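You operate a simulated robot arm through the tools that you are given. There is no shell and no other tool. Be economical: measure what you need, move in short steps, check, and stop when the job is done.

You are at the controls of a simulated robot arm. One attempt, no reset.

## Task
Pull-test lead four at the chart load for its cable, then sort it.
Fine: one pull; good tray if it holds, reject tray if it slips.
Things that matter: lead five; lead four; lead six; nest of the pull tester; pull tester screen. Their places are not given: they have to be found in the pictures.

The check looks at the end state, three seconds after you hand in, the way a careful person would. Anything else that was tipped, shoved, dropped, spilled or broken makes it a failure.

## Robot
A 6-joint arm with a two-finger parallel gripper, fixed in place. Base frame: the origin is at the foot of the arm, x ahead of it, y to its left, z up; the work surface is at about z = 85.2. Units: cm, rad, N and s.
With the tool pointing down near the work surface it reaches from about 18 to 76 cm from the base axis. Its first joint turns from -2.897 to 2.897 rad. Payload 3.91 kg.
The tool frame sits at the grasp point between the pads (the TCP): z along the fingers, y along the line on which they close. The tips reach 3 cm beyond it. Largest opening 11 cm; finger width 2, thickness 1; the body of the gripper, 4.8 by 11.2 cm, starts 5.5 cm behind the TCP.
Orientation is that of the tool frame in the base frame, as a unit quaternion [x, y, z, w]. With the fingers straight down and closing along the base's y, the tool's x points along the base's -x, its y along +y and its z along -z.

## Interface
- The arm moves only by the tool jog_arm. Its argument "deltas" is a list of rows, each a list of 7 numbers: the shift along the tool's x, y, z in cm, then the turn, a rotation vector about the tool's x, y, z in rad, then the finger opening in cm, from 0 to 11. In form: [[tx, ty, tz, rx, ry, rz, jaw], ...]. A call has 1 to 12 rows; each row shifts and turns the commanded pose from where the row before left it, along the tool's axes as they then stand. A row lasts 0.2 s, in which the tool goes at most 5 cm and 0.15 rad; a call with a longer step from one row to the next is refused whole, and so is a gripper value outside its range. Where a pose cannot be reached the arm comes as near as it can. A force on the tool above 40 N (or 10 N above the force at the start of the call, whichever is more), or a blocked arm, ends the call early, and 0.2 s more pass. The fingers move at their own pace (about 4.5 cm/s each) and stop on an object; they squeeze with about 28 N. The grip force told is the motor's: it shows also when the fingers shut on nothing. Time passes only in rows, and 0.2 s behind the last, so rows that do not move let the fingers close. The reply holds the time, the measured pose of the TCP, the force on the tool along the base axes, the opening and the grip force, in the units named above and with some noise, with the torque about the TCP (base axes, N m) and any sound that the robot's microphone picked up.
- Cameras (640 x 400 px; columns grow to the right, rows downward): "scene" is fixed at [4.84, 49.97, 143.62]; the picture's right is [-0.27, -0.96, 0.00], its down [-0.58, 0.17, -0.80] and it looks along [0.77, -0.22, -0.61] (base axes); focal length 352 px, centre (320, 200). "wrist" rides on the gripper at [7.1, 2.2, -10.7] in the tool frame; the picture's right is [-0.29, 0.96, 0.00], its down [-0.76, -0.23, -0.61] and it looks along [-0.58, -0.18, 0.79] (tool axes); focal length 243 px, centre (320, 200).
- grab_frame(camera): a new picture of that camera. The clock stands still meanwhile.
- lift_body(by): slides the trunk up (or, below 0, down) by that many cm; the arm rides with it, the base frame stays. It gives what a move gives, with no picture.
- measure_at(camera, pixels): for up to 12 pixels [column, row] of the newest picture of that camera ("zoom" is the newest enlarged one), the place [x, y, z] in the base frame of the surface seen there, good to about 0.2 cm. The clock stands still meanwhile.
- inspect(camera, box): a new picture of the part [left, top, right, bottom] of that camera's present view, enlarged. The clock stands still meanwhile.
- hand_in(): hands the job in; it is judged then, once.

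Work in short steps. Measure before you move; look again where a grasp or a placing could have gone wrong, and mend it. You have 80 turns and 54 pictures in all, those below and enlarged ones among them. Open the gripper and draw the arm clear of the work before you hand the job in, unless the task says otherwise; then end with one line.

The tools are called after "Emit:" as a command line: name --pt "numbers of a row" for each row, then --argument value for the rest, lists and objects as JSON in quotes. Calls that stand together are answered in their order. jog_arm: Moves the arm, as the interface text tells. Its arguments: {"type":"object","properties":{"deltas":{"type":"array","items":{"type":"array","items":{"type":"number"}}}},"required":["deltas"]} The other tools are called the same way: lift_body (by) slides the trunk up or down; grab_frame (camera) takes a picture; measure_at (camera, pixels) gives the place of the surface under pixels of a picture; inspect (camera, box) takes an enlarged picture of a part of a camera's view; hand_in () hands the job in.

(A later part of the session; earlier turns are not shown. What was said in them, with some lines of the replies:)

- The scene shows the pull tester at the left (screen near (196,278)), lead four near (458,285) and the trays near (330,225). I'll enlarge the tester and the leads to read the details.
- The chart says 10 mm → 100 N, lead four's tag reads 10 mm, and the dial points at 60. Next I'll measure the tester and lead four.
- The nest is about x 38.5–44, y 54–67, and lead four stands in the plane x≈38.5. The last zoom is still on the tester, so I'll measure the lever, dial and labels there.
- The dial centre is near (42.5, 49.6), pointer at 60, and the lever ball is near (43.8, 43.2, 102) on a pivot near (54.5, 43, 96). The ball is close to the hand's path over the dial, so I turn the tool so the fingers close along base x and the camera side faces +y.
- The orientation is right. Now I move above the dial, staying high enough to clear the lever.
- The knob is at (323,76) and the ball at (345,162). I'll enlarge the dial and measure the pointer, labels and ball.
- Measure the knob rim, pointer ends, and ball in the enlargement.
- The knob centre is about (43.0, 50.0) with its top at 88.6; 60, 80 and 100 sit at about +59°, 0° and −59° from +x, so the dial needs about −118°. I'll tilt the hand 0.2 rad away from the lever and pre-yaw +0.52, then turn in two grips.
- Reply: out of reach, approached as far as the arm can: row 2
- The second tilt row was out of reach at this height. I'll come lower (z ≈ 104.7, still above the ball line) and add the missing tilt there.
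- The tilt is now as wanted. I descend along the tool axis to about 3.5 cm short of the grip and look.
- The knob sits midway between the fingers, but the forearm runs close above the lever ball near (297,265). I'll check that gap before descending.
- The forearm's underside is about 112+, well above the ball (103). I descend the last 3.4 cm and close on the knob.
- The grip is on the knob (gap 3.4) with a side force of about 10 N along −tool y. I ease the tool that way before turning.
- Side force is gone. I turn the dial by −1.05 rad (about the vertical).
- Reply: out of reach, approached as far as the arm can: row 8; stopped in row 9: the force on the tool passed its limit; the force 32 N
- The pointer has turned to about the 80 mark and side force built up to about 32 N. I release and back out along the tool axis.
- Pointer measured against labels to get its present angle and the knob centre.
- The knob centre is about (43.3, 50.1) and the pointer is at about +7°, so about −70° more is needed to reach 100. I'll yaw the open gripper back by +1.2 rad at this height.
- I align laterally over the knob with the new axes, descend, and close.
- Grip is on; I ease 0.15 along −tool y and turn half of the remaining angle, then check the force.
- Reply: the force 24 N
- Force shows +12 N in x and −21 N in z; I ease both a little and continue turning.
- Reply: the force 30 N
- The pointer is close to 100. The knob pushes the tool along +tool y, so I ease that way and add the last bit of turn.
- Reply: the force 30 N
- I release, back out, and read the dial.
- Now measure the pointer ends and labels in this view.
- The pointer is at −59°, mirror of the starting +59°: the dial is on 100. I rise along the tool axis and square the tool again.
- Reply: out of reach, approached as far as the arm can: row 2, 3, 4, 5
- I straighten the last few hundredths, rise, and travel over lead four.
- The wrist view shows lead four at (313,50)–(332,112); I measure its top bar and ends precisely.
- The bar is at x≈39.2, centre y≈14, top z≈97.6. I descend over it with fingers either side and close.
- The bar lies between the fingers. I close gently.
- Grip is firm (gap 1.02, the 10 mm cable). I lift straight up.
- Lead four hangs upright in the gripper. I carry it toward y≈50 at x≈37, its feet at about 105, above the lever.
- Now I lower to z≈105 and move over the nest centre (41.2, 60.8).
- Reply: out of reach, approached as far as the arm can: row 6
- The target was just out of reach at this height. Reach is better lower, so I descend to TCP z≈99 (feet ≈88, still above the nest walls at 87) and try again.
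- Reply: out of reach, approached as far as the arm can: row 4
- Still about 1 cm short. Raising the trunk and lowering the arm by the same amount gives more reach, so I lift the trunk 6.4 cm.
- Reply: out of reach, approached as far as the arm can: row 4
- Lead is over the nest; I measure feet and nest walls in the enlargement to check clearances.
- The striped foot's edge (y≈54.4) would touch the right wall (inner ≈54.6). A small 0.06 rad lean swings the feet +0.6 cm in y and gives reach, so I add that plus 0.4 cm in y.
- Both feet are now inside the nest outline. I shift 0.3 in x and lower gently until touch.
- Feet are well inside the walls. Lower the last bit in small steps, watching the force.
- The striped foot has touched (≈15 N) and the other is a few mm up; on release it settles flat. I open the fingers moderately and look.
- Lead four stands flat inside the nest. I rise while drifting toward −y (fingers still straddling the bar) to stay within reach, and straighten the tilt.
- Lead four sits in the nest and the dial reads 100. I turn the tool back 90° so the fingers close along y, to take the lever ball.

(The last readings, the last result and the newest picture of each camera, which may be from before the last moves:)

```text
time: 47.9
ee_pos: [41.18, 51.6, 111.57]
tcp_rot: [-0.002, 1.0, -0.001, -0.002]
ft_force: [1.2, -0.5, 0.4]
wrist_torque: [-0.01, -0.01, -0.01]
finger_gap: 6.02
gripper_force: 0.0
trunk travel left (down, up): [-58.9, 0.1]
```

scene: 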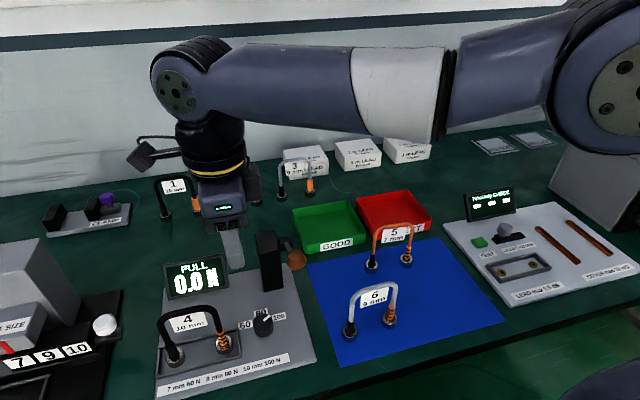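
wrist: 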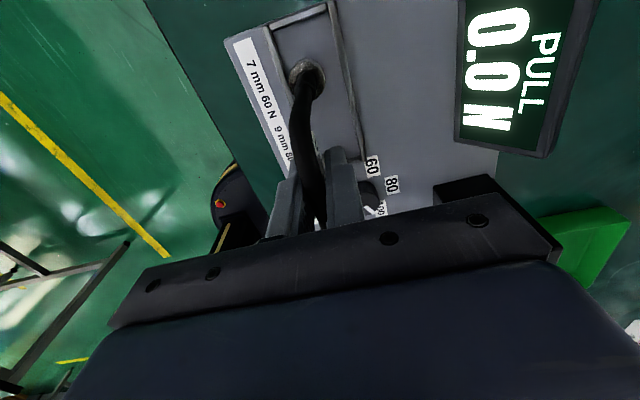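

Move above the ball and view it from the wrist.

Emit:
jog_arm --pt "-1.3 -4.15 0 0 0 0 6" --pt "-1.3 -4.15 0 0 0 0 6" --pt "0 0 0 0 0 0 6"

Emit:
grab_frame --camera "wrist"

```text
time: 48.7
ee_pos: [44.05, 43.21, 111.54]
tcp_rot: [-0.001, 1.0, -0.002, -0.001]
ft_force: [0.2, 0.3, 0.7]
wrist_torque: [0.0, 0.0, 0.0]
finger_gap: 6.01
gripper_force: 0.1
trunk travel left (down, up): [-58.9, 0.1]
```

```text
23 pictures are left
```

wrist: 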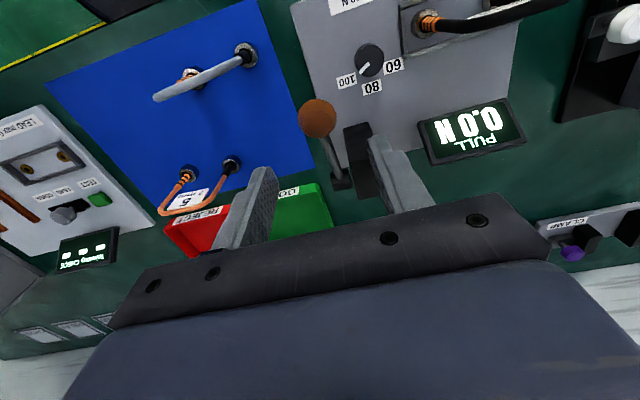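

The ball is at (318,118) between the finger lines; measure it once more.

Emit:
measure_at --camera "wrist" --pixels '[[318, 112], [302, 118], [332, 118], [318, 102], [318, 132], [335, 155], [345, 182], [357, 128]]'

```text
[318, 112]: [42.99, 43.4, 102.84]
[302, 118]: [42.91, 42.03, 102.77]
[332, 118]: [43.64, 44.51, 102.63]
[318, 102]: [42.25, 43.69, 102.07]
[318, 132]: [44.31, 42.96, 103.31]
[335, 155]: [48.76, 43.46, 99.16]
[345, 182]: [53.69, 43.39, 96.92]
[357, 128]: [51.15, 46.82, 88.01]
```

Ball centre ≈ (43.7, 43.3, 101.7). I descend around it and close.

Emit:
jog_arm --pt "0.35 0.1 3.5 0 0 0 6" --pt "0 0 3.5 0 0 0 6" --pt "0 0 2.8 0 0 0 6" --pt "0 0 0 0 0 0 6" --pt "0 0 0 0 0 0 2.5" --pt "0 0 0 0 0 0 2" --pt "0 0 0 0 0 0 2"

```text
time: 50.3
ee_pos: [43.57, 43.0, 101.79]
tcp_rot: [0.0, 1.0, -0.002, -0.002]
ft_force: [-2.0, -24.9, -4.3]
wrist_torque: [-0.34, 0.15, -0.09]
finger_gap: 3.32
gripper_force: 43.9
trunk travel left (down, up): [-58.9, 0.1]
```

Grip on the ball; I ease −0.3 in y to cancel the side force, then pull the lever down along its arc in one continuous motion.

Emit:
jog_arm --pt "0 -0.3 0 0 0 0 2" --pt "0.57 0 1.08 0 0 0 2" --pt "0.41 0 1.0 0 0 0 2" --pt "0.32 0 1.02 0 0 0 2" --pt "0.23 0 1.04 0 0 0 2" --pt "0.14 0 1.07 0 0 0 2" --pt "0.05 0 1.07 0 0 0 2" --pt "-0.05 0 1.07 0 0 0 2" --pt "-0.14 0 1.07 0 0 0 2" --pt "0 0 0 0 0 0 2"

Emit:
inspect --camera "scene" --box '[140, 220, 340, 400]'

```text
time: 52.5
ee_pos: [41.82, 43.14, 93.68]
tcp_rot: [-0.001, 1.0, 0.0, -0.001]
ft_force: [-10.0, -8.2, 17.1]
wrist_torque: [0.15, -1.16, 0.04]
finger_gap: 3.3
gripper_force: 44.8
trunk travel left (down, up): [-58.9, 0.1]
```

```text
2.22 times, centred on (240, 310) of scene
```

zoom: 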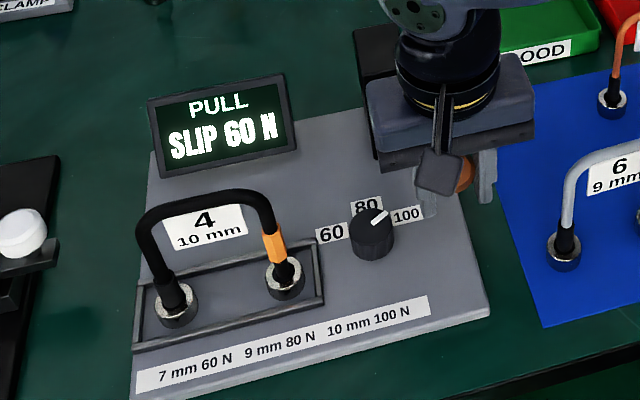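

The screen shows "SLIP 60 N" and the striped sleeve on lead four has shifted: it failed, so it goes to the reject tray. I guide the lever back up along its arc before letting go.

Emit:
jog_arm --pt "0.14 0 -1.07 0 0 0 2" --pt "0.05 0 -1.07 0 0 0 2" --pt "-0.05 0 -1.07 0 0 0 2" --pt "-0.14 0 -1.07 0 0 0 2" --pt "-0.23 0 -1.04 0 0 0 2" --pt "-0.32 0 -1.02 0 0 0 2" --pt "-0.41 0 -1.0 0 0 0 2" --pt "-0.57 0 -0.98 0 0 0 2" --pt "0 0 0 0 0 0 2"

Emit:
inspect --camera "scene" --box '[140, 220, 340, 400]'

```text
time: 54.5
ee_pos: [43.19, 43.02, 101.11]
tcp_rot: [-0.001, 1.0, -0.006, -0.005]
ft_force: [1.2, 4.7, -13.7]
wrist_torque: [0.22, -0.97, 0.04]
finger_gap: 3.3
gripper_force: 45.2
trunk travel left (down, up): [-58.9, 0.1]
stopped in row 9: the force on the tool passed its limit (the readings are from after the stop); the commanded pose is now the measured one
```

```text
2.22 times, centred on (240, 310) of scene
```

zoom: 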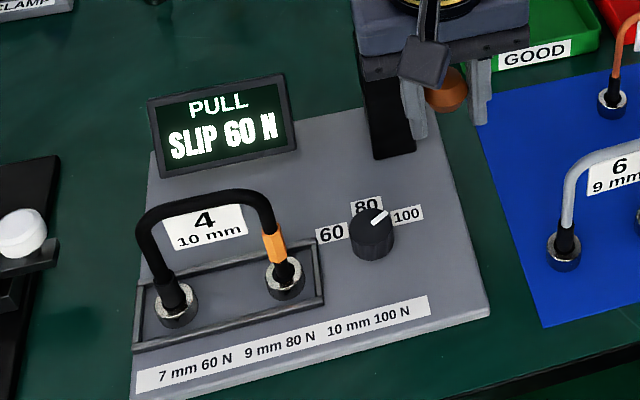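

The lever is back at its upper stop. I release it and rise clear, starting the turn back to closing along x.

Emit:
jog_arm --pt "0 0 0 0 0 0 4" --pt "0 0 0 0 0 0 6" --pt "0 0 0 0 0 0 6" --pt "0 0 -3.5 0 0 0 6" --pt "0 0 -3.5 0 0 0 6" --pt "0 0 -3.5 0 0 0 6" --pt "0 4 0 0 0 0 6" --pt "0 4 0 0 0 0 6" --pt "0 0 0 0 0 0 6"

Emit:
jog_arm --pt "0 0 0 0 0 0.1428 6" --pt "0 0 0 0 0 0.1428 6" --pt "0 0 0 0 0 0.1428 6" --pt "0 0 0 0 0 0.1428 6" --pt "0 0 0 0 0 0.1428 6" --pt "0 0 0 0 0 0.1428 6" --pt "0 0 0 0 0 0.1428 6" --pt "0 0 0 0 0 0.1428 6" --pt "0 0 0 0 0 0.1428 6" --pt "0 0 0 0 0 0.1428 6" --pt "0 0 0 0 0 0.1428 6" --pt "0 0 0 0 0 0 6"

Emit:
grab_frame --camera "scene"

Emit:
grab_frame --camera "wrist"

```text
time: 56.5
ee_pos: [43.6, 51.07, 111.74]
tcp_rot: [-0.002, 1.0, -0.005, -0.005]
ft_force: [-0.8, 0.1, 0.4]
wrist_torque: [-0.01, 0.0, -0.01]
finger_gap: 6.03
gripper_force: 0.0
trunk travel left (down, up): [-58.9, 0.1]
```

```text
time: 59.1
ee_pos: [43.41, 51.05, 111.67]
tcp_rot: [0.707, 0.707, -0.008, 0.0]
ft_force: [0.4, -0.5, -0.2]
wrist_torque: [-0.01, 0.03, -0.01]
finger_gap: 5.98
gripper_force: 0.1
trunk travel left (down, up): [-58.9, 0.1]
```

```text
20 pictures are left
```

scene: 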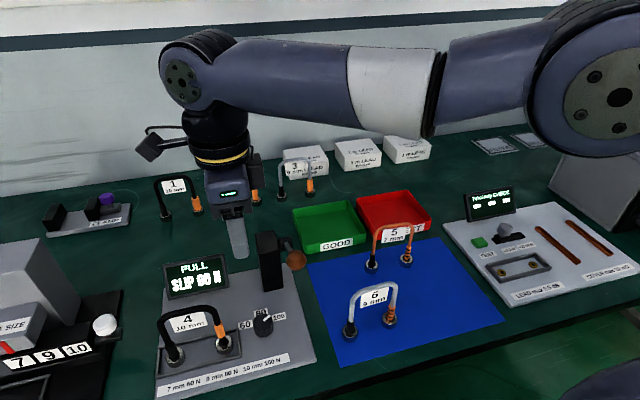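

```text
19 pictures are left
```

wrist: 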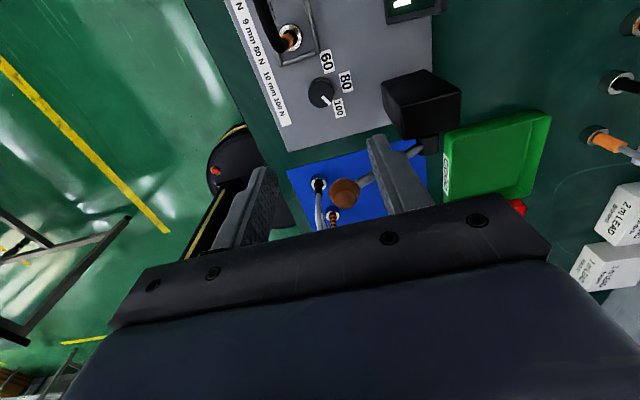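

Lead four is still upright in the nest; I measure its bar, feet, and the reject tray.

Emit:
measure_at --camera "scene" --pixels '[[170, 315], [190, 307], [205, 306], [165, 330], [216, 322], [190, 322], [176, 352], [225, 342]]'

Emit:
inspect --camera "scene" --box '[280, 170, 450, 280]'

Emit:
measure_at --camera "zoom" --pixels '[[290, 110], [490, 85], [560, 180], [350, 200], [400, 150], [430, 120], [310, 90], [470, 80], [540, 175], [370, 110], [310, 165], [520, 150]]'

```text
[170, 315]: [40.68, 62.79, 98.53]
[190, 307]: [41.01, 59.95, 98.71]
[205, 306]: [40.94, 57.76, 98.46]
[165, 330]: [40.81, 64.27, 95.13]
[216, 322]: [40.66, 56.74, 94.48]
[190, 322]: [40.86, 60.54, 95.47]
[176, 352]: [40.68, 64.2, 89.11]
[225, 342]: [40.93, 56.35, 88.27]
```

```text
3.64 times, centred on (365, 225) of scene
```

zoom: 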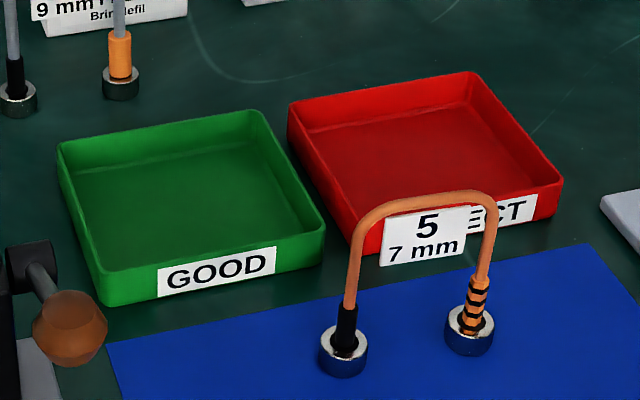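

```text
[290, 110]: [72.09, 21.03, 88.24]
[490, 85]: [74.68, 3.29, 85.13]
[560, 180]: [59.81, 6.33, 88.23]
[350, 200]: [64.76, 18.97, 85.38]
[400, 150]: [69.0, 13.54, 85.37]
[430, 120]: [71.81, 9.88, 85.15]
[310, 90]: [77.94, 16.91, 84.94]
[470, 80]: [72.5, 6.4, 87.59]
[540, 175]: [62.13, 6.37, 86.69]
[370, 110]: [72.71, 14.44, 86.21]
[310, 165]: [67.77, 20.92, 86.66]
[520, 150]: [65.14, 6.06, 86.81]
```

Lead four's bar is at x≈41.25, centre y≈60.3, top 98.6; reject tray interior is about x 60–72, y 7–20. I retrace the path down so the fingers straddle the bar.

Emit:
jog_arm --pt "0 -2.2 0 -0.011 0.011 0 6" --pt "2 0 2 0 0 0 6" --pt "1.5 0 2.5 0 0 0 6" --pt "1.5 0 2.5 0 0 0 6" --pt "1.2 0 2.5 0 0 0 6" --pt "1 0 2 0 0 0 6" --pt "0.8 0 1.5 0 0 0 6" --pt "0.85 0 1.3 0 0 0 6" --pt "0 0 0 0 0 0 6"

Emit:
grab_frame --camera "wrist"

Emit:
inspect --camera "scene" --box '[130, 250, 290, 390]'

```text
time: 61.1
ee_pos: [41.3, 59.92, 97.12]
tcp_rot: [0.706, 0.708, 0.0, 0.0]
ft_force: [0.3, -0.3, -0.2]
wrist_torque: [0.03, -0.03, -0.02]
finger_gap: 5.99
gripper_force: 0.0
trunk travel left (down, up): [-58.9, 0.1]
```

```text
17 pictures are left
```

wrist: 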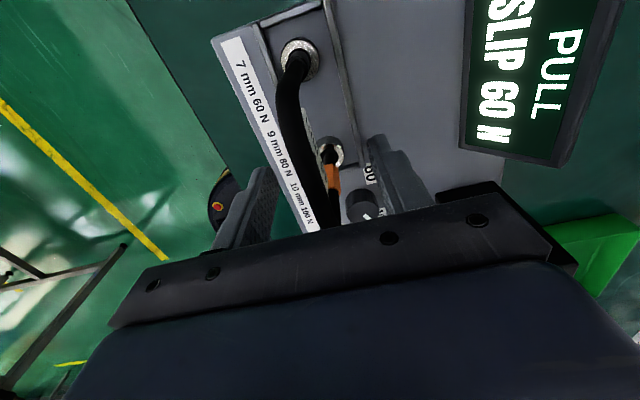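

```text
2.86 times, centred on (210, 320) of scene
```

zoom: 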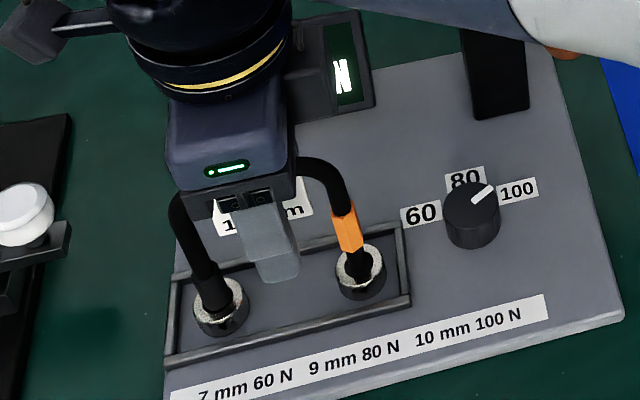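

The bar is centred between the fingers. I close and wait for the grip.

Emit:
jog_arm --pt "0 0 0 0 0 0 3" --pt "0 0 0 0 0 0 0" --pt "0 0 0 0 0 0 0" --pt "0 0 0 0 0 0 0" --pt "0 0 0 0 0 0 0"

Emit:
jog_arm --pt "0 0 -0.8 0 0 0 0" --pt "-0.1 0 -0.8 0 0 0 0" --pt "-0.4 0 -0.9 0 0 0 0" --pt "-1 0 -1.8 0 0 0 0" --pt "-1.3 -0.3 -2.5 0 0 0 0" --pt "0 0 0 0 0 0 0"

Emit:
inspect --camera "scene" --box '[110, 220, 310, 390]'

```text
time: 62.3
ee_pos: [41.28, 59.89, 97.16]
tcp_rot: [0.706, 0.708, 0.0, 0.0]
ft_force: [-0.9, -0.4, -0.3]
wrist_torque: [0.03, 0.1, 0.04]
finger_gap: 1.0
gripper_force: 27.9
trunk travel left (down, up): [-58.9, 0.1]
```

```text
time: 63.7
ee_pos: [40.54, 56.73, 104.21]
tcp_rot: [0.706, 0.708, 0.0, 0.0]
ft_force: [-1.1, -1.0, -1.6]
wrist_torque: [-0.01, 0.03, 0.0]
finger_gap: 0.99
gripper_force: 28.6
trunk travel left (down, up): [-58.9, 0.1]
```

```text
2.35 times, centred on (210, 305) of scene
```

zoom: 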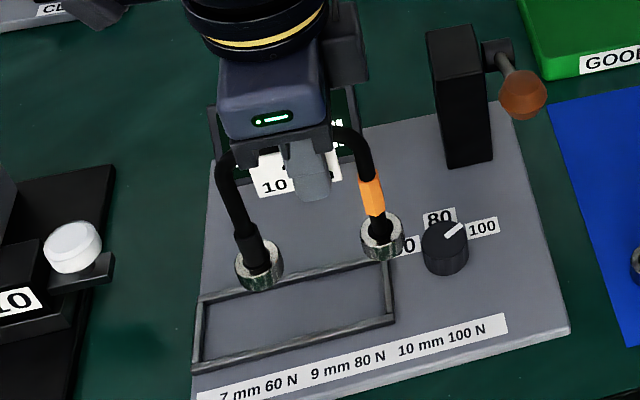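

The lead is out cleanly. I back off to x≈37, y≈50 while rising to z≈116.5.

Emit:
jog_arm --pt "-1.3 -1 -3 0 0 0 0" --pt "-1.3 -1 -3 0 0 0 0" --pt "-1.3 -1 -3.2 0 0 0 0" --pt "-1.3 -0.6 -3.2 0 0 0 0" --pt "0 0 0 0 0 0 0"

```text
time: 64.9
ee_pos: [37.22, 51.69, 116.62]
tcp_rot: [0.706, 0.708, 0.001, 0.001]
ft_force: [0.1, -0.6, -0.8]
wrist_torque: [-0.03, 0.0, 0.0]
finger_gap: 0.98
gripper_force: 28.8
trunk travel left (down, up): [-58.9, 0.1]
```

Carry along −y to y≈12 at x≈37, feet about 105, well above lead six.

Emit:
jog_arm --pt "-3 0 0 0 0 0 0" --pt "-4 0 0 0 0 0 0" --pt "-4.2 0 0 0 0 0 0" --pt "-4.2 0 0 0 0 0 0" --pt "-4.2 0 0 0 0 0 0" --pt "-4.2 0 0 0 0 0 0" --pt "-4.2 0 0 0 0 0 0" --pt "-4.2 0 0 0 0 0 0" --pt "-4 0 0 0 0 0 0" --pt "-3.5 0 0 0 0 0 0" --pt "0 0 0 0 0 0 0"

Emit:
jog_arm --pt "0 3 0 0 0 0 0" --pt "0 4 0 0 0 0 0" --pt "0 4 0 0 0 0 0" --pt "0 4 0 0 0 0 0" --pt "0 4 0 0 0 0 0" --pt "0.3 4 0 0 0 0 0" --pt "0.5 3.5 0.5 0 0 0 0" --pt "0.6 2.3 1 0 0 0 0" --pt "0 0 0 0 0 0 0"

Emit:
grab_frame --camera "wrist"

Emit:
grab_frame --camera "scene"

```text
time: 67.3
ee_pos: [37.35, 12.14, 116.49]
tcp_rot: [0.706, 0.708, 0.0, -0.001]
ft_force: [0.7, -0.9, -1.5]
wrist_torque: [-0.02, 0.02, -0.01]
finger_gap: 0.99
gripper_force: 28.2
trunk travel left (down, up): [-58.9, 0.1]
```

```text
time: 69.3
ee_pos: [66.1, 13.48, 114.78]
tcp_rot: [0.707, 0.707, 0.001, 0.0]
ft_force: [0.2, -0.6, -1.2]
wrist_torque: [-0.05, 0.01, -0.03]
finger_gap: 1.0
gripper_force: 28.2
trunk travel left (down, up): [-58.9, 0.1]
```

```text
14 pictures are left
```

wrist: 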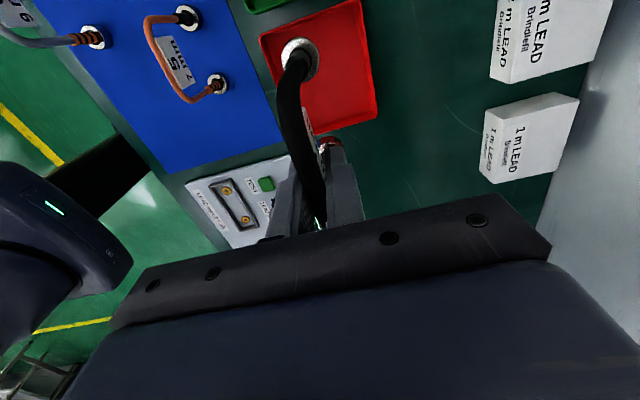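

```text
13 pictures are left
```

scene: 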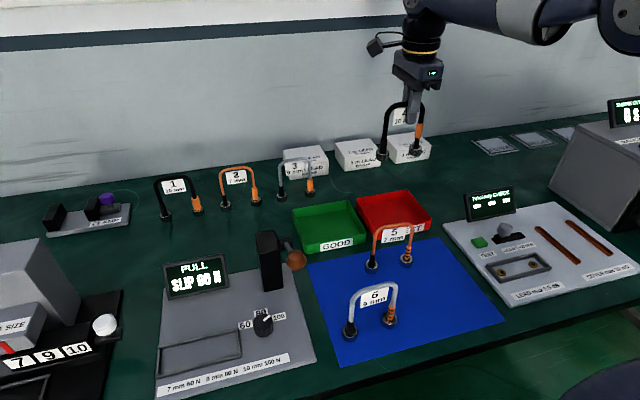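

I check the reject tray corners from the wrist picture before descending.

Emit:
measure_at --camera "wrist" --pixels '[[262, 38], [358, 3], [375, 115], [340, 60], [300, 130], [275, 75], [350, 30], [365, 60]]'

Emit:
measure_at --camera "scene" --pixels '[[357, 196], [412, 191], [432, 215], [377, 225], [395, 205], [380, 200], [405, 197], [420, 212]]'

```text
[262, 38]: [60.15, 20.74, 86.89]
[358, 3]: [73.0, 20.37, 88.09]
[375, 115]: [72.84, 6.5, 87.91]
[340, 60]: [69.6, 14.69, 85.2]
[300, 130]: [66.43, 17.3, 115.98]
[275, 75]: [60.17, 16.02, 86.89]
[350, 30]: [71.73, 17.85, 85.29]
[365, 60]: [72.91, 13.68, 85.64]
```

```text
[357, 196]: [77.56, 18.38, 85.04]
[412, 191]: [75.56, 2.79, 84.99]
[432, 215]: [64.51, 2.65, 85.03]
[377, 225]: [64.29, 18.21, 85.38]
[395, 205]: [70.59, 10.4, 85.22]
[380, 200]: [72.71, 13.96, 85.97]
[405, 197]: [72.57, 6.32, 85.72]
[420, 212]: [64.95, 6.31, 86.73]
```

Tray spans x 60–73, y 6.3–20.7, centre (66.5, 13.5); the lead's centre is at about (66.1, 13.9). I shift slightly and descend to just above the floor.

Emit:
jog_arm --pt "-0.3 0.3 3.5 0 0 0 0" --pt "0 0 3.8 0 0 0 0" --pt "0 0 3.8 0 0 0 0" --pt "0 0 3.5 0 0 0 0" --pt "0 0 1.8 0 0 0 0" --pt "0 0 0.8 0 0 0 0" --pt "0 0 0 0 0 0 0"

Emit:
inspect --camera "scene" --box '[330, 130, 470, 260]'

```text
time: 70.9
ee_pos: [66.7, 13.17, 97.91]
tcp_rot: [0.706, 0.708, 0.0, 0.0]
ft_force: [0.0, -0.8, -2.0]
wrist_torque: [0.02, -0.02, 0.02]
finger_gap: 1.01
gripper_force: 28.7
trunk travel left (down, up): [-58.9, 0.1]
```

```text
3.08 times, centred on (400, 195) of scene
```

zoom: 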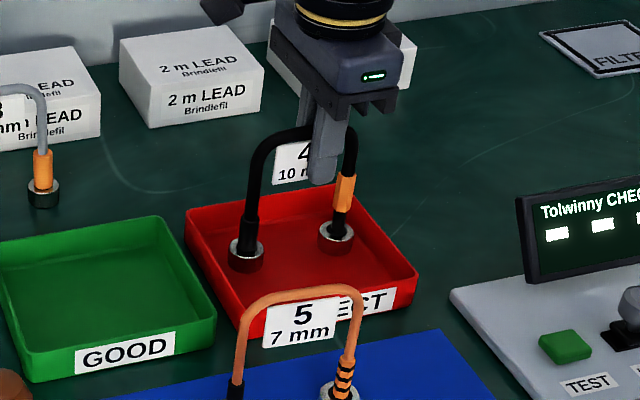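

Both feet are inside the red tray. I lower gently until touch.

Emit:
jog_arm --pt "0 0 0.6 0 0 0 0" --pt "0 0 0.4 0 0 0 0" --pt "0 0 0.3 0 0 0 0" --pt "0 0 0.2 0 0 0 0" --pt "0 0 0 0 0 0 0"

```text
time: 72.1
ee_pos: [66.55, 13.19, 96.32]
tcp_rot: [0.707, 0.707, -0.002, 0.0]
ft_force: [0.0, 0.5, -1.7]
wrist_torque: [-0.01, 0.06, 0.02]
finger_gap: 0.99
gripper_force: 28.0
trunk travel left (down, up): [-58.9, 0.1]
```

No contact yet; I lower a few more mm.

Emit:
jog_arm --pt "0 0 0.15 0 0 0 0" --pt "0 0 0.15 0 0 0 0" --pt "0 0 0.1 0 0 0 0" --pt "0 0 0 0 0 0 0"

```text
time: 73.1
ee_pos: [66.56, 13.19, 96.32]
tcp_rot: [0.707, 0.707, 0.003, 0.002]
ft_force: [4.4, -2.3, 27.1]
wrist_torque: [-0.33, -0.16, -0.02]
finger_gap: 1.03
gripper_force: 27.7
trunk travel left (down, up): [-58.9, 0.1]
```

It has touched down (27 N). I ease up slightly, open, and rise straight off.

Emit:
jog_arm --pt "0 0 -0.3 0 0 0 0" --pt "0 0 0 0 0 0 1.4" --pt "0 0 0 0 0 0 2.5" --pt "0 0 0 0 0 0 5" --pt "0 0 0 0 0 0 5" --pt "0 0 -2 0 0 0 5" --pt "0 0 -3 0 0 0 5" --pt "0 0 -4 0 0 0 5" --pt "0 -1 -4 0 0 0 5" --pt "0 -1 -4 0 0 0 5" --pt "0 0 0 0 0 0 5"

Emit:
jog_arm --pt "0 -4 0 0 0 0 8" --pt "0 -4 0 0 0 0 8" --pt "0 -4 0 0 0 0 8" --pt "0 -4 0 0 0 0 8" --pt "0 -4 0 0 0 0 8" --pt "0 -4 0 0 0 0 8" --pt "0 0 0 0 0 0 8"

Emit:
grab_frame --camera "scene"

Emit:
inspect --camera "scene" --box '[330, 130, 470, 260]'

```text
time: 75.5
ee_pos: [64.61, 13.39, 113.17]
tcp_rot: [0.706, 0.708, 0.0, 0.0]
ft_force: [-0.1, 0.0, 1.4]
wrist_torque: [0.0, 0.0, 0.04]
finger_gap: 5.0
gripper_force: 0.1
trunk travel left (down, up): [-58.9, 0.1]
```

```text
time: 77.1
ee_pos: [40.26, 13.22, 113.14]
tcp_rot: [0.707, 0.707, 0.001, 0.0]
ft_force: [-0.7, 0.0, 0.2]
wrist_torque: [0.02, -0.02, -0.01]
finger_gap: 8.0
gripper_force: 0.1
trunk travel left (down, up): [-58.9, 0.1]
```

```text
11 pictures are left
```

scene: 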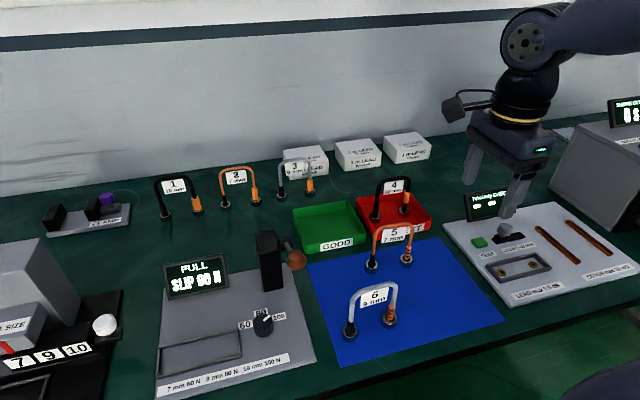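

```text
3.08 times, centred on (400, 195) of scene
```

zoom: 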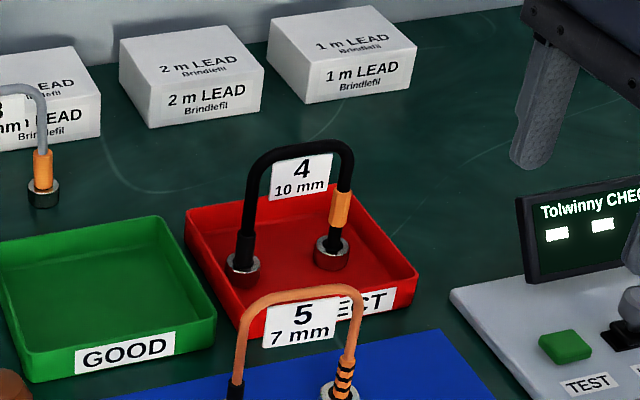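

Lead four stands upright in the reject tray, leads five and six are where they were, the dial is on 100, and the arm is open and clear. I hand the job in.

Emit:
hand_in

```text
The job is handed in.
```

Lead four (10 mm, dial set to 100 N) failed its one pull: the screen read "SLIP 60 N", so I placed it in the reject tray and handed the job in.
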